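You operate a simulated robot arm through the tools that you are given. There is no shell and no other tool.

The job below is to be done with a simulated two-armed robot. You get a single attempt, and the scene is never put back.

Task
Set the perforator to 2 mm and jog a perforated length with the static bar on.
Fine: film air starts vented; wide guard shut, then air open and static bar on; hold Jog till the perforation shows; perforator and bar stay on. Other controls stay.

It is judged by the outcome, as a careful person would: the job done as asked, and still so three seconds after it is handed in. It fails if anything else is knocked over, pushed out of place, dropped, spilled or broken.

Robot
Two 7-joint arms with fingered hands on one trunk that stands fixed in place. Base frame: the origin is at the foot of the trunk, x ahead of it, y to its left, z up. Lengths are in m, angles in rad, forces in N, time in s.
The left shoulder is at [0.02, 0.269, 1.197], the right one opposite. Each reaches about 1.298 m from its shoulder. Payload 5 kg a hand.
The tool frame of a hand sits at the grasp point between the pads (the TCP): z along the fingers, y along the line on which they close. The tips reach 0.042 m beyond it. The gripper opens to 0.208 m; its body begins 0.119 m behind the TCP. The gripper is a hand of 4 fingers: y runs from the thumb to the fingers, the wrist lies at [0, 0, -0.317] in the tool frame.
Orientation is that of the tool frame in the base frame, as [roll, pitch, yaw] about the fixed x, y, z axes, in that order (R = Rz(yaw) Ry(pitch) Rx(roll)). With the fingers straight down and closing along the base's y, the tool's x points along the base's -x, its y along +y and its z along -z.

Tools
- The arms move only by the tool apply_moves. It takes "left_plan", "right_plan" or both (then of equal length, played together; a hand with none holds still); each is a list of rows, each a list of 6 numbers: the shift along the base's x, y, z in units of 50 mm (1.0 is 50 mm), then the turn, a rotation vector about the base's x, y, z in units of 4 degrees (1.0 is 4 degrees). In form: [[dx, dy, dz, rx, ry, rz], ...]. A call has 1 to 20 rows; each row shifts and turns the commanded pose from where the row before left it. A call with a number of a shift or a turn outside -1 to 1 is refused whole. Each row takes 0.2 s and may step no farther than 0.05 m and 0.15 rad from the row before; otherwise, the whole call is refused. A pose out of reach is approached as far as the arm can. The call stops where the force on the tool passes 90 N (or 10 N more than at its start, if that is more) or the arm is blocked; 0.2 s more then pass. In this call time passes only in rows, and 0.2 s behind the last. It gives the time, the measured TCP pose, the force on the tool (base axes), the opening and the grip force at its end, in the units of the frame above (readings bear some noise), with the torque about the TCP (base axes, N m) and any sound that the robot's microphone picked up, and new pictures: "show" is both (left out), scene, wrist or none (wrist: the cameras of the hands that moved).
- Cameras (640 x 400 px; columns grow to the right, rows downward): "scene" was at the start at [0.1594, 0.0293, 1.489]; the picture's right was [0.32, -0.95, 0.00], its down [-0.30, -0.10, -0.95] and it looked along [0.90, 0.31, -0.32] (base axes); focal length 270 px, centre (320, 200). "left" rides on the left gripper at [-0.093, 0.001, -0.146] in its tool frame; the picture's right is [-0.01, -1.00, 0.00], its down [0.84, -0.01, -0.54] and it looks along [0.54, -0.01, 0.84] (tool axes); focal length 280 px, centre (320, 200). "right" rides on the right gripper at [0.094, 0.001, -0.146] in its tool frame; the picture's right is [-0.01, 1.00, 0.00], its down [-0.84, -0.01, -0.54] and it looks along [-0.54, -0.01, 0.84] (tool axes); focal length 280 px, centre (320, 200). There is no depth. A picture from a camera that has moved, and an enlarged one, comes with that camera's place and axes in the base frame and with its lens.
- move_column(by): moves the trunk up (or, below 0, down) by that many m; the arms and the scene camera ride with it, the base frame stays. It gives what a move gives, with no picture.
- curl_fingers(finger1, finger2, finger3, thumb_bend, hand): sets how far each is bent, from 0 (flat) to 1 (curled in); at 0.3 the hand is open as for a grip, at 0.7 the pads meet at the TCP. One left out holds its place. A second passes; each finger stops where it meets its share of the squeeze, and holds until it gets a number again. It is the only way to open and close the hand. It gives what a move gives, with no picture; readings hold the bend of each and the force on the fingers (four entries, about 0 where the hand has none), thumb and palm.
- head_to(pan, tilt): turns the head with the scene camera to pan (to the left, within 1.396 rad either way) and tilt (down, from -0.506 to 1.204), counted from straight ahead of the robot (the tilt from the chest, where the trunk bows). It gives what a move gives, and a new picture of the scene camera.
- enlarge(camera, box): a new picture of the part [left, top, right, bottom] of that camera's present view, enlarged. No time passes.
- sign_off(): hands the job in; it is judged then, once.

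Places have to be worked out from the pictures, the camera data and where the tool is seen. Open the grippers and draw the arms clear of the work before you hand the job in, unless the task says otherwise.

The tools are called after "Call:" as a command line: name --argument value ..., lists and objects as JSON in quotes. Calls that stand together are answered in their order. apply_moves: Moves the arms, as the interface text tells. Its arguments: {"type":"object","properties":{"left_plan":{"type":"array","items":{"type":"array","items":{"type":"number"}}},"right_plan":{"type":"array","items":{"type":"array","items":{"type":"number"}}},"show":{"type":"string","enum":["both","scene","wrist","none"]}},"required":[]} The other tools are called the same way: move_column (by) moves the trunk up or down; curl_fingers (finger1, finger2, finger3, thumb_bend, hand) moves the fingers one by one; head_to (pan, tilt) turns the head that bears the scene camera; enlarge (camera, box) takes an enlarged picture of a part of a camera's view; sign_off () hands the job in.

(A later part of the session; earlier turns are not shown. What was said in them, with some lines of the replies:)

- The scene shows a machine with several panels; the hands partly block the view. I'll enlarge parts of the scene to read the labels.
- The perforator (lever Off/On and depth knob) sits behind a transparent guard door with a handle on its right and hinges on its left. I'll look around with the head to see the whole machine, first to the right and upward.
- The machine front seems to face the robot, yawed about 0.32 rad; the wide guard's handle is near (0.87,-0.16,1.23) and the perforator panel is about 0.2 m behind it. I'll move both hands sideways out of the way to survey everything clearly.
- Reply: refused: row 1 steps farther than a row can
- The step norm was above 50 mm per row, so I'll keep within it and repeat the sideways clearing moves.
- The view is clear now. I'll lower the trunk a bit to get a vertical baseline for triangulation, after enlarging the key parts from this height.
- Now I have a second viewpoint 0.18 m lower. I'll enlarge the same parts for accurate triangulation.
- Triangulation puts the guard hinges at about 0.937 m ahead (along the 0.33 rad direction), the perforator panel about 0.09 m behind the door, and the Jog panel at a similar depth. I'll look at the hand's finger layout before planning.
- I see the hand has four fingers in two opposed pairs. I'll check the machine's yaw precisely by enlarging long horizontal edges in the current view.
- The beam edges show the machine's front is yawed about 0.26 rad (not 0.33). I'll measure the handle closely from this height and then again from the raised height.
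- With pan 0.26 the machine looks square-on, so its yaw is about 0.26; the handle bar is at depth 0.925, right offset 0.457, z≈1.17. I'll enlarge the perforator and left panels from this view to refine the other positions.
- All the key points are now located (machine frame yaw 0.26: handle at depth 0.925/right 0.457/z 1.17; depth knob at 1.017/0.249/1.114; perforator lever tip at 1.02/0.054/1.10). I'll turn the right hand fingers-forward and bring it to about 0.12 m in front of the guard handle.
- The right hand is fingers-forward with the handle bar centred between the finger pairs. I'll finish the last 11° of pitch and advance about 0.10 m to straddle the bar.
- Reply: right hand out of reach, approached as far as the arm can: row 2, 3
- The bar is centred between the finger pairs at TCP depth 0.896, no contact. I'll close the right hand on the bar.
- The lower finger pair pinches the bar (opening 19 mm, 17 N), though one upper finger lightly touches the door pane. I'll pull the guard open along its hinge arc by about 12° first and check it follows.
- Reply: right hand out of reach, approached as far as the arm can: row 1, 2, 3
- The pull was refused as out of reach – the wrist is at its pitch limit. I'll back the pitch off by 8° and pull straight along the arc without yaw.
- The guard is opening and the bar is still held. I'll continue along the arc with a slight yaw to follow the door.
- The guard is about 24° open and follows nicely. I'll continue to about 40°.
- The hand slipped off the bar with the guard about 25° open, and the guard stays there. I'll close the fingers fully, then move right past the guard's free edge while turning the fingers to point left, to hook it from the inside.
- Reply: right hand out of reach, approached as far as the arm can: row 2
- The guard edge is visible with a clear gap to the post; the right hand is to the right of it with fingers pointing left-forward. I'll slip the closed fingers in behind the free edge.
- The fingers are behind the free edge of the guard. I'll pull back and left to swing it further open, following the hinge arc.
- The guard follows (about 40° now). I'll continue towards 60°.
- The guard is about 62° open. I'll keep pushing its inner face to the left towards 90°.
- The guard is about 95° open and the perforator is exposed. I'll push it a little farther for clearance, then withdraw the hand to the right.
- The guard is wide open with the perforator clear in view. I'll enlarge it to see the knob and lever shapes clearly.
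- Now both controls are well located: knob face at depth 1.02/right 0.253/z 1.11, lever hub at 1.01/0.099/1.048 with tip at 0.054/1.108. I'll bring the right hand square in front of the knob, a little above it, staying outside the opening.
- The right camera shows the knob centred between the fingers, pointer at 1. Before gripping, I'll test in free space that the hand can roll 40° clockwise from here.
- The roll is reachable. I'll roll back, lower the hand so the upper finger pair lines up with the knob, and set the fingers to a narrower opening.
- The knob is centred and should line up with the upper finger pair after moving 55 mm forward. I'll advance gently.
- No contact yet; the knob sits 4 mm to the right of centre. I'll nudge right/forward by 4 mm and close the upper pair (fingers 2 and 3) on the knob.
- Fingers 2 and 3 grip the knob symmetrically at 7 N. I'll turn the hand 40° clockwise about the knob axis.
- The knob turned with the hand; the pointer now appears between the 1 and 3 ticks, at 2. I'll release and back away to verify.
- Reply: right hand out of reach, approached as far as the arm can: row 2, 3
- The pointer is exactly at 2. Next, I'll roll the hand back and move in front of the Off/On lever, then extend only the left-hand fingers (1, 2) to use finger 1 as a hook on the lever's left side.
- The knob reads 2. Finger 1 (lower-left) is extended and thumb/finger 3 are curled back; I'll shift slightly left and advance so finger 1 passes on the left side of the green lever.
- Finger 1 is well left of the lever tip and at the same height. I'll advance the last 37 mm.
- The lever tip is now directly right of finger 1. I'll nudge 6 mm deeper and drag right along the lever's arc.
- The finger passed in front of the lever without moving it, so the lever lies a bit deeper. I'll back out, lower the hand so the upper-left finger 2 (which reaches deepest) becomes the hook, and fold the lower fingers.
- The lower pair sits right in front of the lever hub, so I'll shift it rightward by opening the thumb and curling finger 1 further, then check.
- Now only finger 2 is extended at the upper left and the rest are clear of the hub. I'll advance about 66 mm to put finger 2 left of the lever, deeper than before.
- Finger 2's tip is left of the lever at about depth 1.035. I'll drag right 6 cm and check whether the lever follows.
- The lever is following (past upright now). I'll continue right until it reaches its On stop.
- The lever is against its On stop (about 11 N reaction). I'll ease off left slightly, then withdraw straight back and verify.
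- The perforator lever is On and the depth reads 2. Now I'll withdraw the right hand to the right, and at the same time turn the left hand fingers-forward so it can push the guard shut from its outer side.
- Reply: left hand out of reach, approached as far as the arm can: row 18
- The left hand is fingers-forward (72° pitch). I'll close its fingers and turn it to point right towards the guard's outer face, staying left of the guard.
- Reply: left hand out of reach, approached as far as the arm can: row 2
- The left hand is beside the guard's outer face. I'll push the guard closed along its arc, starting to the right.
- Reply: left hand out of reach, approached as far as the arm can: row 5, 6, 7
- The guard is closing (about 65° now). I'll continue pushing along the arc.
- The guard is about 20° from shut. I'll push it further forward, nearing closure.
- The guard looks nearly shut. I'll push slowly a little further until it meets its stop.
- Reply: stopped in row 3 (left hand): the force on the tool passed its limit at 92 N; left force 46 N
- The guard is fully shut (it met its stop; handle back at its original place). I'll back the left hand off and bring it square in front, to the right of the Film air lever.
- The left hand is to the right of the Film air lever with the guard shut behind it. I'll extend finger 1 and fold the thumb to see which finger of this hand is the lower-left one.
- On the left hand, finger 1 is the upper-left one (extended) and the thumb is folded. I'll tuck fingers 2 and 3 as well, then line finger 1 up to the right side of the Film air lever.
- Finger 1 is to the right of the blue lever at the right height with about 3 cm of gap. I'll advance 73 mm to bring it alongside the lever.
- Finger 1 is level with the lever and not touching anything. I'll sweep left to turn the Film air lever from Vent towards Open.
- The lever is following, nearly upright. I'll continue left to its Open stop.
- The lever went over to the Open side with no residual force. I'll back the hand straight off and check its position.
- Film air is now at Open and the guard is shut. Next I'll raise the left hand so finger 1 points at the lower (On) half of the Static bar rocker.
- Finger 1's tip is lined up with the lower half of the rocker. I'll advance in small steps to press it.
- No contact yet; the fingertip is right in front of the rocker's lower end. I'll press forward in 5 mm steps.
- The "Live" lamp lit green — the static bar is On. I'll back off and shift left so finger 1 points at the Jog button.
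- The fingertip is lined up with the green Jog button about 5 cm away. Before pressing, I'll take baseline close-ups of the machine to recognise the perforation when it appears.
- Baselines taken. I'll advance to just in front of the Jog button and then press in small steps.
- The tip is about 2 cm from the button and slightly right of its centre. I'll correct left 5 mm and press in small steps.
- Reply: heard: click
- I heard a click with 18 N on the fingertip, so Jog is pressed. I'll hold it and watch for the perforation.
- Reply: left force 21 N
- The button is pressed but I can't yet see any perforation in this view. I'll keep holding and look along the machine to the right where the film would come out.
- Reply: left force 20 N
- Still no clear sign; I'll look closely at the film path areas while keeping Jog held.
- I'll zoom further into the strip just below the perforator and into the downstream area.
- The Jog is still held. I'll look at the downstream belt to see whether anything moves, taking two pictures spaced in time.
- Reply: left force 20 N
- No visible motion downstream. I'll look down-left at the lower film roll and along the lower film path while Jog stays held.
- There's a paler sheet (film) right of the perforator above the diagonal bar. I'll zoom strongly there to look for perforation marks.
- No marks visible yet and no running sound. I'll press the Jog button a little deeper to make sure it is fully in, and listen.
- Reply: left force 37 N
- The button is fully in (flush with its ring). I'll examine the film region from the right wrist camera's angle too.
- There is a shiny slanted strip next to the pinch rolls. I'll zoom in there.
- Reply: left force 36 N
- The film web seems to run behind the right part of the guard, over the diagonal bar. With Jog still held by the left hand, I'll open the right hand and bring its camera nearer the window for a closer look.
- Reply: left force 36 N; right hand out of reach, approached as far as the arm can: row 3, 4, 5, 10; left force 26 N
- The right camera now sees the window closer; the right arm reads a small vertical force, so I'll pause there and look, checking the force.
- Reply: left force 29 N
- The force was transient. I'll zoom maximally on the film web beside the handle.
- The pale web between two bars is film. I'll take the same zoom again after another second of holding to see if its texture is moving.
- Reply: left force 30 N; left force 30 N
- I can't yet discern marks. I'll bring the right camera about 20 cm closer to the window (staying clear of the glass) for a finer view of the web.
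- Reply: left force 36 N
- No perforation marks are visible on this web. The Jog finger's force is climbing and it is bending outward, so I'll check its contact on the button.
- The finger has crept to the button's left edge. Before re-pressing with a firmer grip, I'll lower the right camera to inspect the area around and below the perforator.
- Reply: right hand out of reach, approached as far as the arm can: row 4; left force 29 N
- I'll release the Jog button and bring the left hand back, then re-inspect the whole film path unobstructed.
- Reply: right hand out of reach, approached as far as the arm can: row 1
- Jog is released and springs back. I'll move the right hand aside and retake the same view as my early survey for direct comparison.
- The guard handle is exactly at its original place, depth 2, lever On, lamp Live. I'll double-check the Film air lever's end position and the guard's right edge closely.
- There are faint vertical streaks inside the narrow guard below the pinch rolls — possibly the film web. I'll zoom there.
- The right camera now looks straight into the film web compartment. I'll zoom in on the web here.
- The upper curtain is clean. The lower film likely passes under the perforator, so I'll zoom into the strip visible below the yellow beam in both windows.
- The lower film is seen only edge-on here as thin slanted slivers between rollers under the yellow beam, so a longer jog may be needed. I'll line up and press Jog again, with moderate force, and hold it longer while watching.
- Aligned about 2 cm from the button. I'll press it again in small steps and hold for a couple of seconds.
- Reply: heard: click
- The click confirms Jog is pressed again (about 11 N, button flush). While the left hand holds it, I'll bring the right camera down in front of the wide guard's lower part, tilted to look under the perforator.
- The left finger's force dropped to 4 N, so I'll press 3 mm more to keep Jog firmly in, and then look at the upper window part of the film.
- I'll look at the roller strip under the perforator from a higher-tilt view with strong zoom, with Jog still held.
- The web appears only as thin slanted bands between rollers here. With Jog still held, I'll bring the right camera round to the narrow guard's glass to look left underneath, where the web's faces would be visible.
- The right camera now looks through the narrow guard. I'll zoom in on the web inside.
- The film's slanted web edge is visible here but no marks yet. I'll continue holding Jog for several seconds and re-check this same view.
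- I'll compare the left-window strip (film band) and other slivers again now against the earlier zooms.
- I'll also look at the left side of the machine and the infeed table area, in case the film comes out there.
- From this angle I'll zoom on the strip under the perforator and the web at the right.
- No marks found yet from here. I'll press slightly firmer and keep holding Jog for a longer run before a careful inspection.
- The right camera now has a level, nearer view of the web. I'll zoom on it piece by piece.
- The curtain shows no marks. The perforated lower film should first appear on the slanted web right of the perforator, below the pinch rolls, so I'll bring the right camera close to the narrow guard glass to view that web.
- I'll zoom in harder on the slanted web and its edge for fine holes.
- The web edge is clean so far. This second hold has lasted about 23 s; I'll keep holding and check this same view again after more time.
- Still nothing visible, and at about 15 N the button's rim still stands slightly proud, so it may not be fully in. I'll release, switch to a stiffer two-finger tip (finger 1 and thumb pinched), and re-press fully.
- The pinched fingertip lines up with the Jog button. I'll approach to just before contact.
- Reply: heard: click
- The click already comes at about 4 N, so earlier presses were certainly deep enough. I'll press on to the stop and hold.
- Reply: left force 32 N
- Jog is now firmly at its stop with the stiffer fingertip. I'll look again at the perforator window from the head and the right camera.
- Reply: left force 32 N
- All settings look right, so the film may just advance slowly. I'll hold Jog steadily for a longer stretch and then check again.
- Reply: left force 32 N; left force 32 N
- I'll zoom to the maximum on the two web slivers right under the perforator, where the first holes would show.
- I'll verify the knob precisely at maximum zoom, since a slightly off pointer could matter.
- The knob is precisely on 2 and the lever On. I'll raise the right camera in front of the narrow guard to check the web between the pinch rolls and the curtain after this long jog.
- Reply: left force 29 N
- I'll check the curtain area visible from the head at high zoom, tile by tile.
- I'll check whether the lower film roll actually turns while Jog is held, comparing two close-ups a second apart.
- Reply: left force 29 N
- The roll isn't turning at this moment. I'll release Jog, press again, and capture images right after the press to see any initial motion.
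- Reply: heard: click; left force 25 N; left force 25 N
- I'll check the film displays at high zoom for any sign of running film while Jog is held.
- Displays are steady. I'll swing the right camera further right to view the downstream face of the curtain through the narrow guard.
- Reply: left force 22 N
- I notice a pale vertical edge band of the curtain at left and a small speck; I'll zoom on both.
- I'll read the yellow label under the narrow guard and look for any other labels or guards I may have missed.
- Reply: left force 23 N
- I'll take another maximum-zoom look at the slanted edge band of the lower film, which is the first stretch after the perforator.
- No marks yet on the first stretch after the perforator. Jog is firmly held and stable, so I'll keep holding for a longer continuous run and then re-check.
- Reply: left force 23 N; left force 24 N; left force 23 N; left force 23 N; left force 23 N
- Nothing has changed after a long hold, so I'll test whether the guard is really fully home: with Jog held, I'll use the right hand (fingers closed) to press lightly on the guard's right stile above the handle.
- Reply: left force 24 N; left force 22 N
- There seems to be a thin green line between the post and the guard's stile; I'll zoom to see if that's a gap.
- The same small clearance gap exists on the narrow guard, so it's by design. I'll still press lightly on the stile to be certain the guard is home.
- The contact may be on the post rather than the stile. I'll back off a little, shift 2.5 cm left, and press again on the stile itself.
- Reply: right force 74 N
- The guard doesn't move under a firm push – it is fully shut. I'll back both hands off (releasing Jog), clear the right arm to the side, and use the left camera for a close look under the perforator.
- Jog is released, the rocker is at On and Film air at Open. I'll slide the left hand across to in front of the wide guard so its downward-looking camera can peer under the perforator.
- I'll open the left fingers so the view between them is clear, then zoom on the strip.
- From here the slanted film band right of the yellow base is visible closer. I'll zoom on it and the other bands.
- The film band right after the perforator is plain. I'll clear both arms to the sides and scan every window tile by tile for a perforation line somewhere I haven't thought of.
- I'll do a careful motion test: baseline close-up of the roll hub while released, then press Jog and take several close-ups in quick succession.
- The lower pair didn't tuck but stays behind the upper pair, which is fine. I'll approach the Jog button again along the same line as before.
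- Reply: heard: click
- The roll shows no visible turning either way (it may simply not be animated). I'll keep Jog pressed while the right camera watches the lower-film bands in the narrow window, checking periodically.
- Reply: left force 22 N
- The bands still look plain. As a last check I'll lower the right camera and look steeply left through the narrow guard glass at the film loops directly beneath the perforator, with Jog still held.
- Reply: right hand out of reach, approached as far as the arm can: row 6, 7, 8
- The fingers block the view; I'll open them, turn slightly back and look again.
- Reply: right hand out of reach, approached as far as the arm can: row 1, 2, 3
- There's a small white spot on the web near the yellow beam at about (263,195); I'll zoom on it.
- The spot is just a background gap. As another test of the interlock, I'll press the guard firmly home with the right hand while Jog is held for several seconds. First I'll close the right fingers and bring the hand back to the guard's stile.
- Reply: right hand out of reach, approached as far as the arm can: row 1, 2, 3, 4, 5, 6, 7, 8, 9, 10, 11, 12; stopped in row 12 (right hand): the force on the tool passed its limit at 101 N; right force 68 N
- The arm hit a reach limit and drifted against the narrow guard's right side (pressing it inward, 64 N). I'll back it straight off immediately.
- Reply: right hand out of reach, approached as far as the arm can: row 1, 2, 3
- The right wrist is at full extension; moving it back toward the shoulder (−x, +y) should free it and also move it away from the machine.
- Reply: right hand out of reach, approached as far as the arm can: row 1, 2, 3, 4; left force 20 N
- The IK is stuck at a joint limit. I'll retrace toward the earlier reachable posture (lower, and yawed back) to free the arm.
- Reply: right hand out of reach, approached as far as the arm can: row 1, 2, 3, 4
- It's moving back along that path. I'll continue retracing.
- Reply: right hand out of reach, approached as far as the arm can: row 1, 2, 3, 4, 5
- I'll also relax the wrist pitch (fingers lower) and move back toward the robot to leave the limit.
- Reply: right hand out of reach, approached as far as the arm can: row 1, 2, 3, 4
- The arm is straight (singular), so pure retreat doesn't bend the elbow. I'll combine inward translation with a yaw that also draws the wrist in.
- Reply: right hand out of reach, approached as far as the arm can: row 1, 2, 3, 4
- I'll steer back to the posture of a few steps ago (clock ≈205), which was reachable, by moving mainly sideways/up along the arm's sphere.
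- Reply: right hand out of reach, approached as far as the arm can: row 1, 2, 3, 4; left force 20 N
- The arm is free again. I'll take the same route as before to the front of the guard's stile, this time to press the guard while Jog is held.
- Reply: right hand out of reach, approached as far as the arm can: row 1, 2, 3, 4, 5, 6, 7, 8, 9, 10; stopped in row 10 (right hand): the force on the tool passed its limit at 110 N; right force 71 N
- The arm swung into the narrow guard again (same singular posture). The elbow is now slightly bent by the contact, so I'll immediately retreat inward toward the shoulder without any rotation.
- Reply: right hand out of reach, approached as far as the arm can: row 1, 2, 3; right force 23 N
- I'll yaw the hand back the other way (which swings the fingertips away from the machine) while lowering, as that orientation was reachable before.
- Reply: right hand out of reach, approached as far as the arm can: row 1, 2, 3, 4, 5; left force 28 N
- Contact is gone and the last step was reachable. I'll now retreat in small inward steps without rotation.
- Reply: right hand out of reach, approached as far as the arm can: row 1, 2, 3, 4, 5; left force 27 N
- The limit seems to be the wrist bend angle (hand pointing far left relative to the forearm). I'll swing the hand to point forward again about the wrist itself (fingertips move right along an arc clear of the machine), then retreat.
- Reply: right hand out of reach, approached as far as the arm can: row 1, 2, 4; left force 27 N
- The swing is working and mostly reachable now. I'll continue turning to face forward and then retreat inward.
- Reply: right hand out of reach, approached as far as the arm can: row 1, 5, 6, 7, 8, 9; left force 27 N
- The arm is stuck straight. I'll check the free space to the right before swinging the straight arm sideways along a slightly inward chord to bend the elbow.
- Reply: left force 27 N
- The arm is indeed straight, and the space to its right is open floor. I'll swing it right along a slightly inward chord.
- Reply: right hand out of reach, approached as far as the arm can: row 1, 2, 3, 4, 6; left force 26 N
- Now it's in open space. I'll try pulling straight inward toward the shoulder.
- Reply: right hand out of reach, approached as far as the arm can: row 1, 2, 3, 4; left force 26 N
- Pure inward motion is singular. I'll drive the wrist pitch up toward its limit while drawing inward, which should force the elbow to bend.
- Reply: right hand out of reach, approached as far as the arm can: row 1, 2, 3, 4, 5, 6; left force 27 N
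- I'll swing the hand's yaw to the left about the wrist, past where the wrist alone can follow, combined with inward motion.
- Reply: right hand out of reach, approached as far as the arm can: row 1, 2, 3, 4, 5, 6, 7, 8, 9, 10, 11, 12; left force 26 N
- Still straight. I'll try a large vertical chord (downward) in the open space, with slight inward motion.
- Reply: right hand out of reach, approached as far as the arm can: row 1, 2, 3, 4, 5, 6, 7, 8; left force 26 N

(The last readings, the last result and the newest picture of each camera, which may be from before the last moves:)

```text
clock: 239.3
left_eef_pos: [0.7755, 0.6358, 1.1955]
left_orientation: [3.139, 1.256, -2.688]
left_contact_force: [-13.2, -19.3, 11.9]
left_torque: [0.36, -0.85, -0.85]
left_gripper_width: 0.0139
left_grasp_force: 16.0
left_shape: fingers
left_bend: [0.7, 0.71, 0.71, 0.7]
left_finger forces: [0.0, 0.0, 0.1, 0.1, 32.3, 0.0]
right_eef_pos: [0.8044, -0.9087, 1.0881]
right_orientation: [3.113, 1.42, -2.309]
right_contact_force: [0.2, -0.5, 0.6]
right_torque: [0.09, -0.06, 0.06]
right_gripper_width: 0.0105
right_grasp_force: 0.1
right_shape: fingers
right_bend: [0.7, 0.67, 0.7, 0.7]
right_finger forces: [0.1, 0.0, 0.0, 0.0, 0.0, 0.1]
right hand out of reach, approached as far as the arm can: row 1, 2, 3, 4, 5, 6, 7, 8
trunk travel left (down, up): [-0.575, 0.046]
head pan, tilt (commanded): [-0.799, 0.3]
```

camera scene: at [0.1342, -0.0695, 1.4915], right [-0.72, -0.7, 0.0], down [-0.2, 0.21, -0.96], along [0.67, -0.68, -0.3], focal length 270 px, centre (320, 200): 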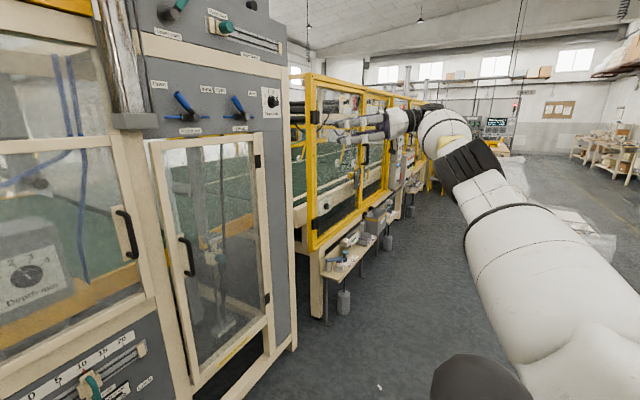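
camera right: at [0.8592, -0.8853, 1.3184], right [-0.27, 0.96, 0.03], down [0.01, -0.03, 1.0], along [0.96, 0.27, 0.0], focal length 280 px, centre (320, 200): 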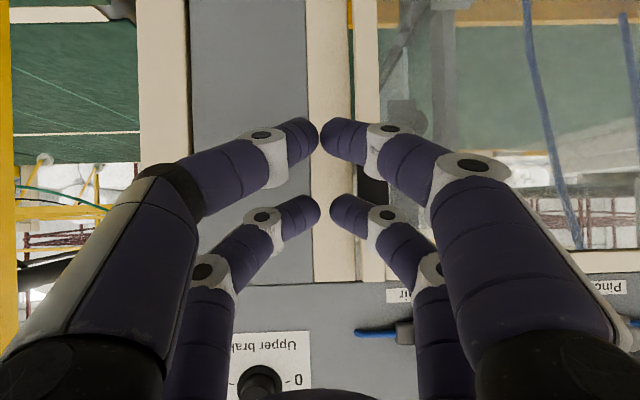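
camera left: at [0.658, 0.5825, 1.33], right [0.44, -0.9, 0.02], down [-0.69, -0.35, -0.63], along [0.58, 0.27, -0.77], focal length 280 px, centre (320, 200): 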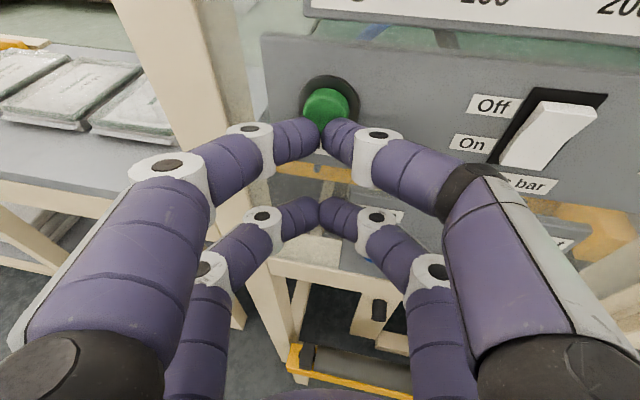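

It just slides on its reach sphere. Bending the elbow changes hand orientation directly, so I'll keep turning the hand left about the wrist until the wrist alone can't do it and the elbow must flex.

Call:
apply_moves --right_plan '[[-0.35, 0.3, 0, 0, 0, 1], [-0.37, 0.26, 0, 0, 0, 1], [-0.38, 0.24, 0, 0, 0, 1], [-0.4, 0.2, 0, 0, 0, 1], [-0.41, 0.17, 0, 0, 0, 1], [-0.42, 0.14, 0, 0, 0, 1], [-0.43, 0.11, 0, 0, 0, 1], [-0.43, 0.08, 0, 0, 0, 1], [-0.44, 0.05, 0, 0, 0, 1], [-0.44, 0.02, 0, 0, 0, 1], [-0.44, 0, 0, 0, 0, 1], [-0.44, -0.02, 0, 0, 0, 1]]' --show "scene"

```text
clock: 241.9
left_eef_pos: [0.7743, 0.6377, 1.1955]
left_orientation: [-3.14, 1.251, -2.68]
left_contact_force: [-15.6, -18.8, 6.0]
left_torque: [0.3, -0.62, -1.41]
left_gripper_width: 0.0177
left_grasp_force: 16.6
left_shape: fingers
left_bend: [0.7, 0.71, 0.71, 0.7]
left_finger forces: [0.0, 0.0, 0.0, 0.0, 32.0, 0.1]
right_eef_pos: [0.5807, -0.8271, 1.1145]
right_orientation: [-3.07, 1.401, -1.63]
right_contact_force: [-0.3, 0.4, 0.9]
right_torque: [-0.25, 0.01, -0.06]
right_gripper_width: 0.0104
right_grasp_force: 0.1
right_shape: fingers
right_bend: [0.7, 0.67, 0.7, 0.7]
right_finger forces: [0.0, 0.1, 0.0, 0.0, 0.0, 0.0]
right hand out of reach, approached as far as the arm can: row 4, 5, 6, 7, 8, 9, 10, 11, 12
trunk travel left (down, up): [-0.575, 0.046]
head pan, tilt (commanded): [-0.799, 0.3]
camera scene: at [0.1333, -0.0679, 1.4918], right [-0.72, -0.7, 0.0], down [-0.2, 0.21, -0.96], along [0.67, -0.68, -0.29], focal length 270 px, centre (320, 200)
```

scene: 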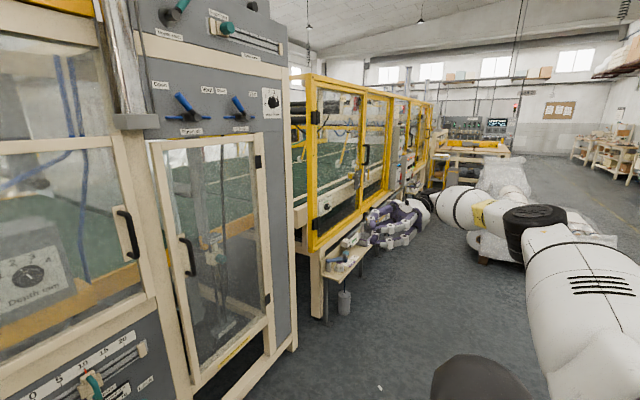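

The elbow now shows a visible bend. I'll try pulling inward from here.

Call:
apply_moves --right_plan '[[-0.3, 0.5, 0.1, 0, 0, -0.5], [-0.3, 0.5, 0.1, 0, 0, -0.5], [-0.4, 0.5, 0.1, 0, 0, -0.5], [-0.5, 0.5, 0.1, 0, 0, -0.5]]' --show "none"

```text
clock: 242.9
left_eef_pos: [0.7765, 0.6382, 1.1955]
left_orientation: [-3.141, 1.253, -2.684]
left_contact_force: [-15.9, -20.1, 5.6]
left_torque: [0.35, -0.56, -1.11]
left_gripper_width: 0.0158
left_grasp_force: 16.9
left_shape: fingers
left_bend: [0.7, 0.71, 0.71, 0.7]
left_finger forces: [0.1, 0.0, 0.1, 0.1, 33.6, 0.0]
right_eef_pos: [0.5032, -0.7263, 1.1363]
right_orientation: [-3.079, 1.401, -1.78]
right_contact_force: [-1.0, 1.1, 2.2]
right_torque: [-0.12, 0.03, -0.06]
right_gripper_width: 0.0108
right_grasp_force: 0.1
right_shape: fingers
right_bend: [0.7, 0.67, 0.7, 0.7]
right_finger forces: [0.0, 0.0, 0.0, 0.1, 0.1, 0.1]
trunk travel left (down, up): [-0.575, 0.046]
head pan, tilt (commanded): [-0.799, 0.3]
```

The arm is free again. I'll turn the hand to face forward and bring it to a comfortable resting place well clear of the machine.

Call:
apply_moves --right_plan '[[0.1, 0.2, 0.1, 0, 0, -1], [0.1, 0.2, 0.1, 0, 0, -1], [0.1, 0.2, 0.1, 0, 0, -1], [0.1, 0.2, 0.1, 0, 0, -1], [0.1, 0.2, 0.1, 0, 0, -1], [0.1, 0.2, 0.1, 0, 0, -1], [0.1, 0.2, 0.1, 0, 0, -1], [0.1, 0.2, 0.1, 0, 0, -1], [0.1, 0.2, 0.1, 0, 0, -1], [0.1, 0.2, 0.1, 0, 0, -1]]' --show "none"

Call:
head_to --pan -0.15 --tilt 0.35

Call:
enlarge --camera "scene" --box '[330, 100, 530, 380]'

```text
clock: 245.1
left_eef_pos: [0.7753, 0.6349, 1.1948]
left_orientation: [-3.14, 1.253, -2.684]
left_contact_force: [-15.6, -18.9, 4.7]
left_torque: [0.33, -0.52, -0.94]
left_gripper_width: 0.0153
left_grasp_force: 15.8
left_shape: fingers
left_bend: [0.7, 0.71, 0.71, 0.7]
left_finger forces: [0.0, 0.0, 0.0, 0.1, 31.8, 0.0]
right_eef_pos: [0.5537, -0.6272, 1.1854]
right_orientation: [-3.09, 1.404, -2.492]
right_contact_force: [-1.5, -0.4, -0.3]
right_torque: [0.0, 0.02, -0.03]
right_gripper_width: 0.0107
right_grasp_force: 0.0
right_shape: fingers
right_bend: [0.7, 0.67, 0.7, 0.7]
right_finger forces: [0.1, 0.0, 0.0, 0.1, 0.0, 0.0]
trunk travel left (down, up): [-0.575, 0.046]
head pan, tilt (commanded): [-0.799, 0.3]
```

```text
clock: 246.2
left_eef_pos: [0.7766, 0.6364, 1.1948]
left_orientation: [-3.14, 1.254, -2.687]
left_contact_force: [-15.1, -19.6, 3.9]
left_torque: [0.36, -0.55, -0.97]
left_gripper_width: 0.015
left_grasp_force: 16.2
left_shape: fingers
left_bend: [0.7, 0.71, 0.71, 0.7]
left_finger forces: [0.0, 0.1, 0.0, 0.0, 32.3, 0.1]
right_eef_pos: [0.5541, -0.6285, 1.1846]
right_orientation: [-3.091, 1.403, -2.49]
right_contact_force: [0.4, 0.1, 0.3]
right_torque: [0.0, -0.02, 0.02]
right_gripper_width: 0.0105
right_grasp_force: 0.0
right_shape: fingers
right_bend: [0.7, 0.67, 0.7, 0.7]
right_finger forces: [0.1, 0.0, 0.0, 0.1, 0.0, 0.1]
trunk travel left (down, up): [-0.575, 0.046]
head pan, tilt (commanded): [-0.15, 0.351]
camera scene: at [0.1617, -0.0165, 1.4868], right [-0.15, -0.99, 0.0], down [-0.34, 0.05, -0.94], along [0.93, -0.14, -0.34], focal length 270 px, centre (320, 200)
```

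scene: 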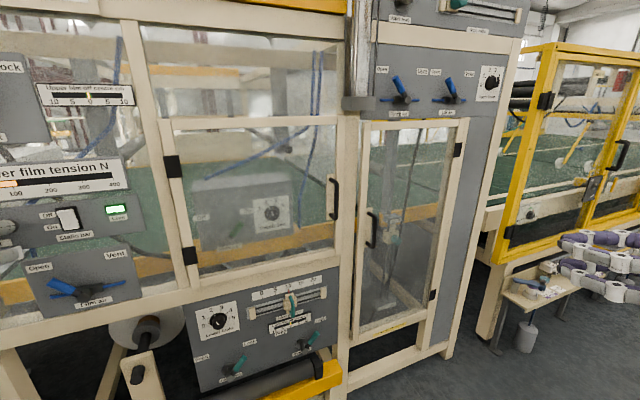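

```text
1.43 times, centred on (430, 240) of scene
camera zoom: at [0.1617, -0.0165, 1.4868], right [-0.15, -0.99, 0.0], down [-0.34, 0.05, -0.94], along [0.93, -0.14, -0.34], focal length 386 px, centre (163, 143)
```

zoom: 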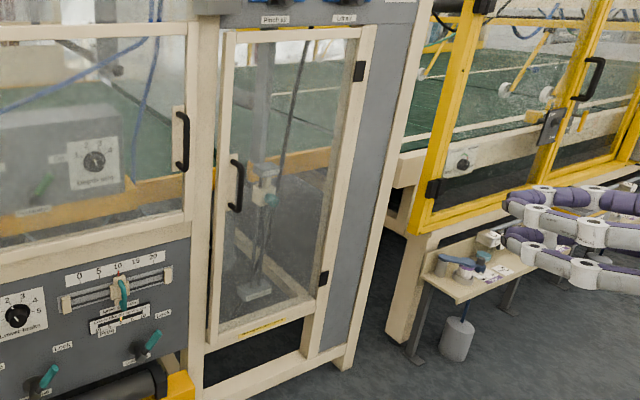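

Everything on the right is intact: narrow guard shut, Pinch/Lift air levers unchanged. Jog has been held about 50 s in this run; I'll look once more at the windows from here.

Call:
enlarge --camera "scene" --box '[345, 200, 445, 280]'

Call:
enlarge --camera "scene" --box '[170, 160, 350, 290]'

Call:
enlarge --camera "scene" --box '[350, 110, 470, 210]'

```text
5.00 times, centred on (395, 240) of scene
camera zoom: at [0.1617, -0.0165, 1.4868], right [-0.15, -0.99, 0.0], down [-0.34, 0.05, -0.94], along [0.93, -0.14, -0.34], focal length 1352 px, centre (-55, 0)
```

zoom: 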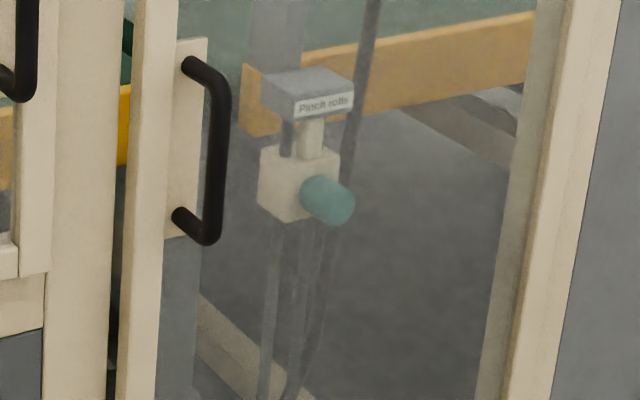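

```text
3.08 times, centred on (260, 225) of scene
camera zoom: at [0.1617, -0.0165, 1.4868], right [-0.15, -0.99, 0.0], down [-0.34, 0.05, -0.94], along [0.93, -0.14, -0.34], focal length 832 px, centre (505, 123)
```

zoom: 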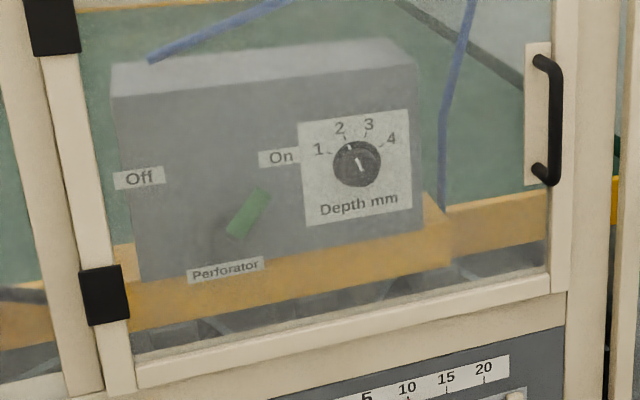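

```text
4.00 times, centred on (410, 160) of scene
camera zoom: at [0.1617, -0.0165, 1.4868], right [-0.15, -0.99, 0.0], down [-0.34, 0.05, -0.94], along [0.93, -0.14, -0.34], focal length 1082 px, centre (-40, 360)
```

zoom: 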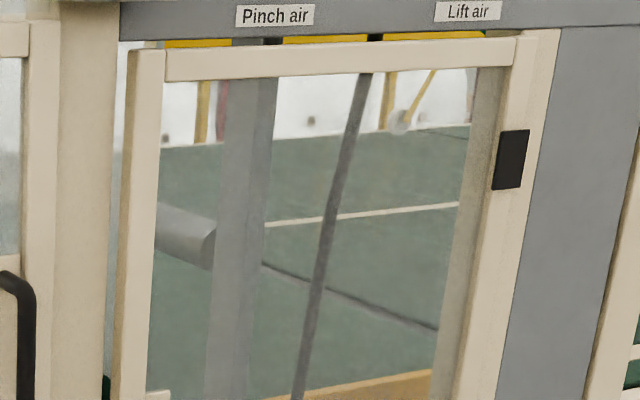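

I find no further sign to wait for: all settings are as asked and Jog has been held far longer than needed. I'll release Jog, draw the left hand back, and open both hands.

Call:
apply_moves --left_plan '[[-0.39, -0.103, 0, 0, 0, 0], [-0.77, -0.206, 0, 0, 0, 0], [-0.77, -0.206, 0, 0, 0, 0], [-0.6, 0.2, 0.2, 0, 0, 0], [-0.5, 0.4, 0.2, 0, 0, 0], [-0.3, 0.4, 0.2, 0, 0, 0]]' --show "none"

Call:
curl_fingers --hand "left" --finger1 0.3 --finger2 0.3 --finger3 0.3 --thumb_bend 0.3

Call:
curl_fingers --hand "right" --finger1 0.3 --finger2 0.3 --finger3 0.3 --thumb_bend 0.3

Call:
head_to --pan 0.3 --tilt 0.35

Call:
enlarge --camera "scene" --box '[130, 130, 330, 280]'

Call:
enlarge --camera "scene" --box '[290, 110, 500, 280]'

```text
clock: 247.6
left_eef_pos: [0.6094, 0.6622, 1.2257]
left_orientation: [-3.139, 1.255, -2.684]
left_contact_force: [-1.0, -1.4, -0.6]
left_torque: [0.1, -0.06, 0.13]
left_gripper_width: 0.0106
left_grasp_force: 0.0
left_shape: fingers
left_bend: [0.7, 0.71, 0.71, 0.7]
left_finger forces: [0.0, 0.0, 0.0, 0.0, 0.1, 0.0]
right_eef_pos: [0.5528, -0.6272, 1.1852]
right_orientation: [-3.091, 1.402, -2.491]
right_contact_force: [-1.1, -0.4, 0.1]
right_torque: [0.06, -0.07, 0.02]
right_gripper_width: 0.0107
right_grasp_force: 0.1
right_shape: fingers
right_bend: [0.7, 0.67, 0.7, 0.7]
right_finger forces: [0.0, 0.0, 0.1, 0.0, 0.1, 0.0]
trunk travel left (down, up): [-0.575, 0.046]
head pan, tilt (commanded): [-0.15, 0.351]
```

```text
clock: 248.6
left_eef_pos: [0.6099, 0.6629, 1.2247]
left_orientation: [-3.14, 1.25, -2.683]
left_contact_force: [0.1, 0.5, -1.1]
left_torque: [0.0, -0.03, -0.05]
left_gripper_width: 0.2181
left_grasp_force: 0.1
left_shape: fingers
left_bend: [0.3, 0.3, 0.3, 0.3]
left_finger forces: [0.0, 0.1, 0.0, 0.0, 0.1, 0.1]
right_eef_pos: [0.5542, -0.6261, 1.1849]
right_orientation: [-3.087, 1.402, -2.487]
right_contact_force: [-0.3, -0.2, -0.3]
right_torque: [-0.02, 0.02, -0.05]
right_gripper_width: 0.0107
right_grasp_force: 0.1
right_shape: fingers
right_bend: [0.7, 0.67, 0.7, 0.7]
right_finger forces: [0.1, 0.0, 0.0, 0.1, 0.0, 0.1]
trunk travel left (down, up): [-0.575, 0.046]
head pan, tilt (commanded): [-0.15, 0.351]
```

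```text
clock: 249.6
left_eef_pos: [0.6101, 0.6632, 1.2247]
left_orientation: [-3.14, 1.253, -2.682]
left_contact_force: [0.7, 0.3, -1.2]
left_torque: [-0.01, -0.02, -0.01]
left_gripper_width: 0.2182
left_grasp_force: 0.0
left_shape: fingers
left_bend: [0.3, 0.3, 0.3, 0.3]
left_finger forces: [0.0, 0.0, 0.0, 0.0, 0.0, 0.0]
right_eef_pos: [0.5545, -0.6261, 1.1846]
right_orientation: [-3.093, 1.4, -2.49]
right_contact_force: [0.0, 0.2, 0.1]
right_torque: [-0.03, -0.02, 0.02]
right_gripper_width: 0.2184
right_grasp_force: 0.0
right_shape: fingers
right_bend: [0.3, 0.3, 0.3, 0.3]
right_finger forces: [0.0, 0.0, 0.0, 0.1, 0.1, 0.0]
trunk travel left (down, up): [-0.575, 0.046]
head pan, tilt (commanded): [-0.15, 0.351]
```

```text
clock: 250.5
left_eef_pos: [0.61, 0.6643, 1.2245]
left_orientation: [-3.14, 1.252, -2.682]
left_contact_force: [-0.2, -0.8, -0.4]
left_torque: [0.01, 0.04, -0.01]
left_gripper_width: 0.2182
left_grasp_force: 0.1
left_shape: fingers
left_bend: [0.3, 0.3, 0.3, 0.3]
left_finger forces: [0.1, 0.0, 0.1, 0.0, 0.0, 0.0]
right_eef_pos: [0.5553, -0.6263, 1.1848]
right_orientation: [-3.09, 1.401, -2.488]
right_contact_force: [-0.2, -0.2, 0.8]
right_torque: [0.02, -0.03, 0.0]
right_gripper_width: 0.2182
right_grasp_force: 0.1
right_shape: fingers
right_bend: [0.3, 0.3, 0.3, 0.3]
right_finger forces: [0.1, 0.1, 0.1, 0.1, 0.1, 0.1]
trunk travel left (down, up): [-0.575, 0.046]
head pan, tilt (commanded): [0.3, 0.351]
camera scene: at [0.1601, 0.0267, 1.4866], right [0.29, -0.96, 0.0], down [-0.33, -0.1, -0.94], along [0.9, 0.28, -0.34], focal length 270 px, centre (320, 200)
```

scene: 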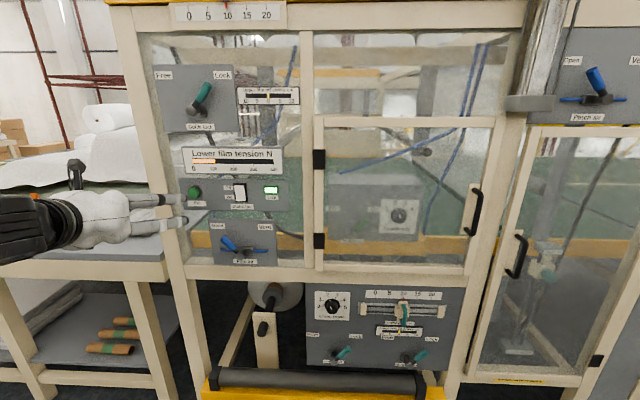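

```text
2.67 times, centred on (230, 205) of scene
camera zoom: at [0.1601, 0.0267, 1.4866], right [0.29, -0.96, 0.0], down [-0.33, -0.1, -0.94], along [0.9, 0.28, -0.34], focal length 721 px, centre (560, 187)
```

zoom: 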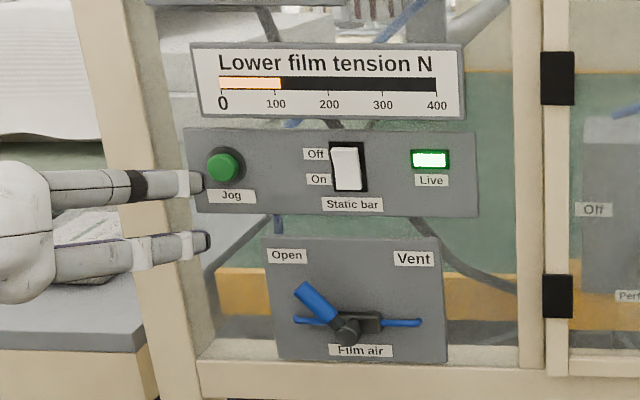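

```text
2.35 times, centred on (395, 195) of scene
camera zoom: at [0.1601, 0.0267, 1.4866], right [0.29, -0.96, 0.0], down [-0.33, -0.1, -0.94], along [0.9, 0.28, -0.34], focal length 636 px, centre (144, 212)
```

zoom: 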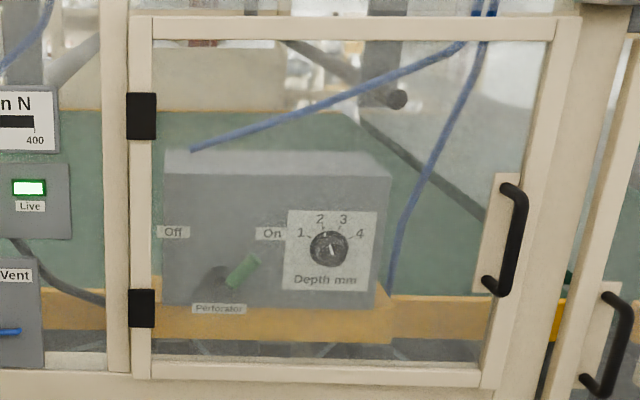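

All settings hold: guard shut, depth 2, perforator On, Film air Open, static bar Live, Jog released. I'll draw the left arm a bit further clear and then hand in.

Call:
apply_moves --left_plan '[[-0.6, 0.3, 0.3, 0, 0, 0], [-0.6, 0.3, 0.3, 0, 0, 0], [-0.5, 0.3, 0.3, 0, 0, 0], [0, 0, 0, 0, 0, 0]]' --right_plan '[[-0.3, 0, 0, 0, 0, 0], [-0.3, 0, 0, 0, 0, 0], [0, 0, 0, 0, 0, 0], [0, 0, 0, 0, 0, 0]]' --show "scene"

```text
clock: 251.5
left_eef_pos: [0.5322, 0.7162, 1.2743]
left_orientation: [-3.139, 1.251, -2.684]
left_contact_force: [-1.2, 0.6, -0.8]
left_torque: [-0.01, -0.02, -0.06]
left_gripper_width: 0.2185
left_grasp_force: 0.0
left_shape: fingers
left_bend: [0.3, 0.3, 0.3, 0.3]
left_finger forces: [0.1, 0.0, 0.1, 0.0, 0.0, 0.0]
left hand out of reach, approached as far as the arm can: row 1, 2
right_eef_pos: [0.5253, -0.6263, 1.1856]
right_orientation: [-3.089, 1.4, -2.489]
right_contact_force: [0.8, -0.7, -0.2]
right_torque: [-0.01, 0.0, -0.03]
right_gripper_width: 0.2181
right_grasp_force: 0.1
right_shape: fingers
right_bend: [0.3, 0.3, 0.3, 0.3]
right_finger forces: [0.0, 0.0, 0.0, 0.0, 0.0, 0.0]
trunk travel left (down, up): [-0.575, 0.046]
head pan, tilt (commanded): [0.3, 0.351]
camera scene: at [0.1596, 0.027, 1.4866], right [0.3, -0.96, 0.0], down [-0.33, -0.1, -0.94], along [0.9, 0.28, -0.34], focal length 270 px, centre (320, 200)
```

scene: 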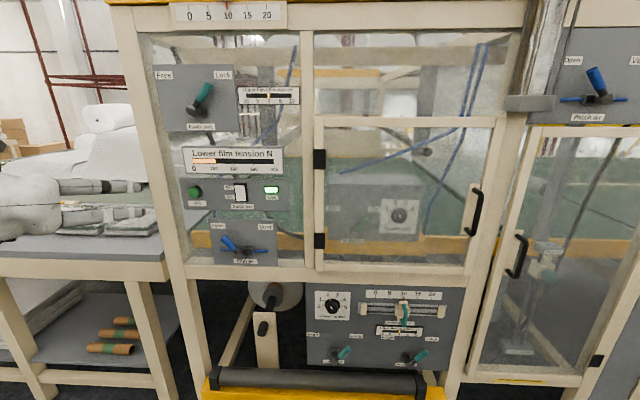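

Both arms are clear with their hands open. The guard is shut, depth is on 2, the perforator is On, Film air is Open and the static bar is Live. Jog is released after three long holds, but I never saw the perforation itself on any film I could view. I'm handing the job in.

Call:
sign_off

```text
The job is handed in.
```

I set everything you asked for and held Jog for a long time, but I never saw the perforation. I can't confirm the film was actually perforated.

| Control | State at hand-in |
|---|---|
| Perforator depth | 2 mm, pointer on the tick |
| Perforator lever | On |
| Wide guard | Shut; did not move under a push of about 70 N |
| Film air | Open; it was vented while the guard was open |
| Static bar | On, with the "Live" lamp lit |
| Jog | Released |

- **Order:** I shut the guard first, then opened the air, then switched the static bar on, then jogged.
- **Jogging:** I held Jog in several runs, over two minutes in total. The button clicked each time and went fully in.
- **No perforation seen:** I looked closely at the upper film curtain and at the lower film next to and after the perforator. Neither showed holes, and the lower film roll did not visibly turn. Either the holes are too small or hidden from my cameras, or the film did not advance for a reason I could not find. Check the film before relying on it.
- **Contact with the narrow guard:** My right arm locked straight twice and pressed the narrow guard inward, at about 100–110 N. The guard stayed shut, and the Pinch air and Lift air levers beside it did not move. I saw nothing else out of place.

Both hands are open and the arms are clear of the machine.
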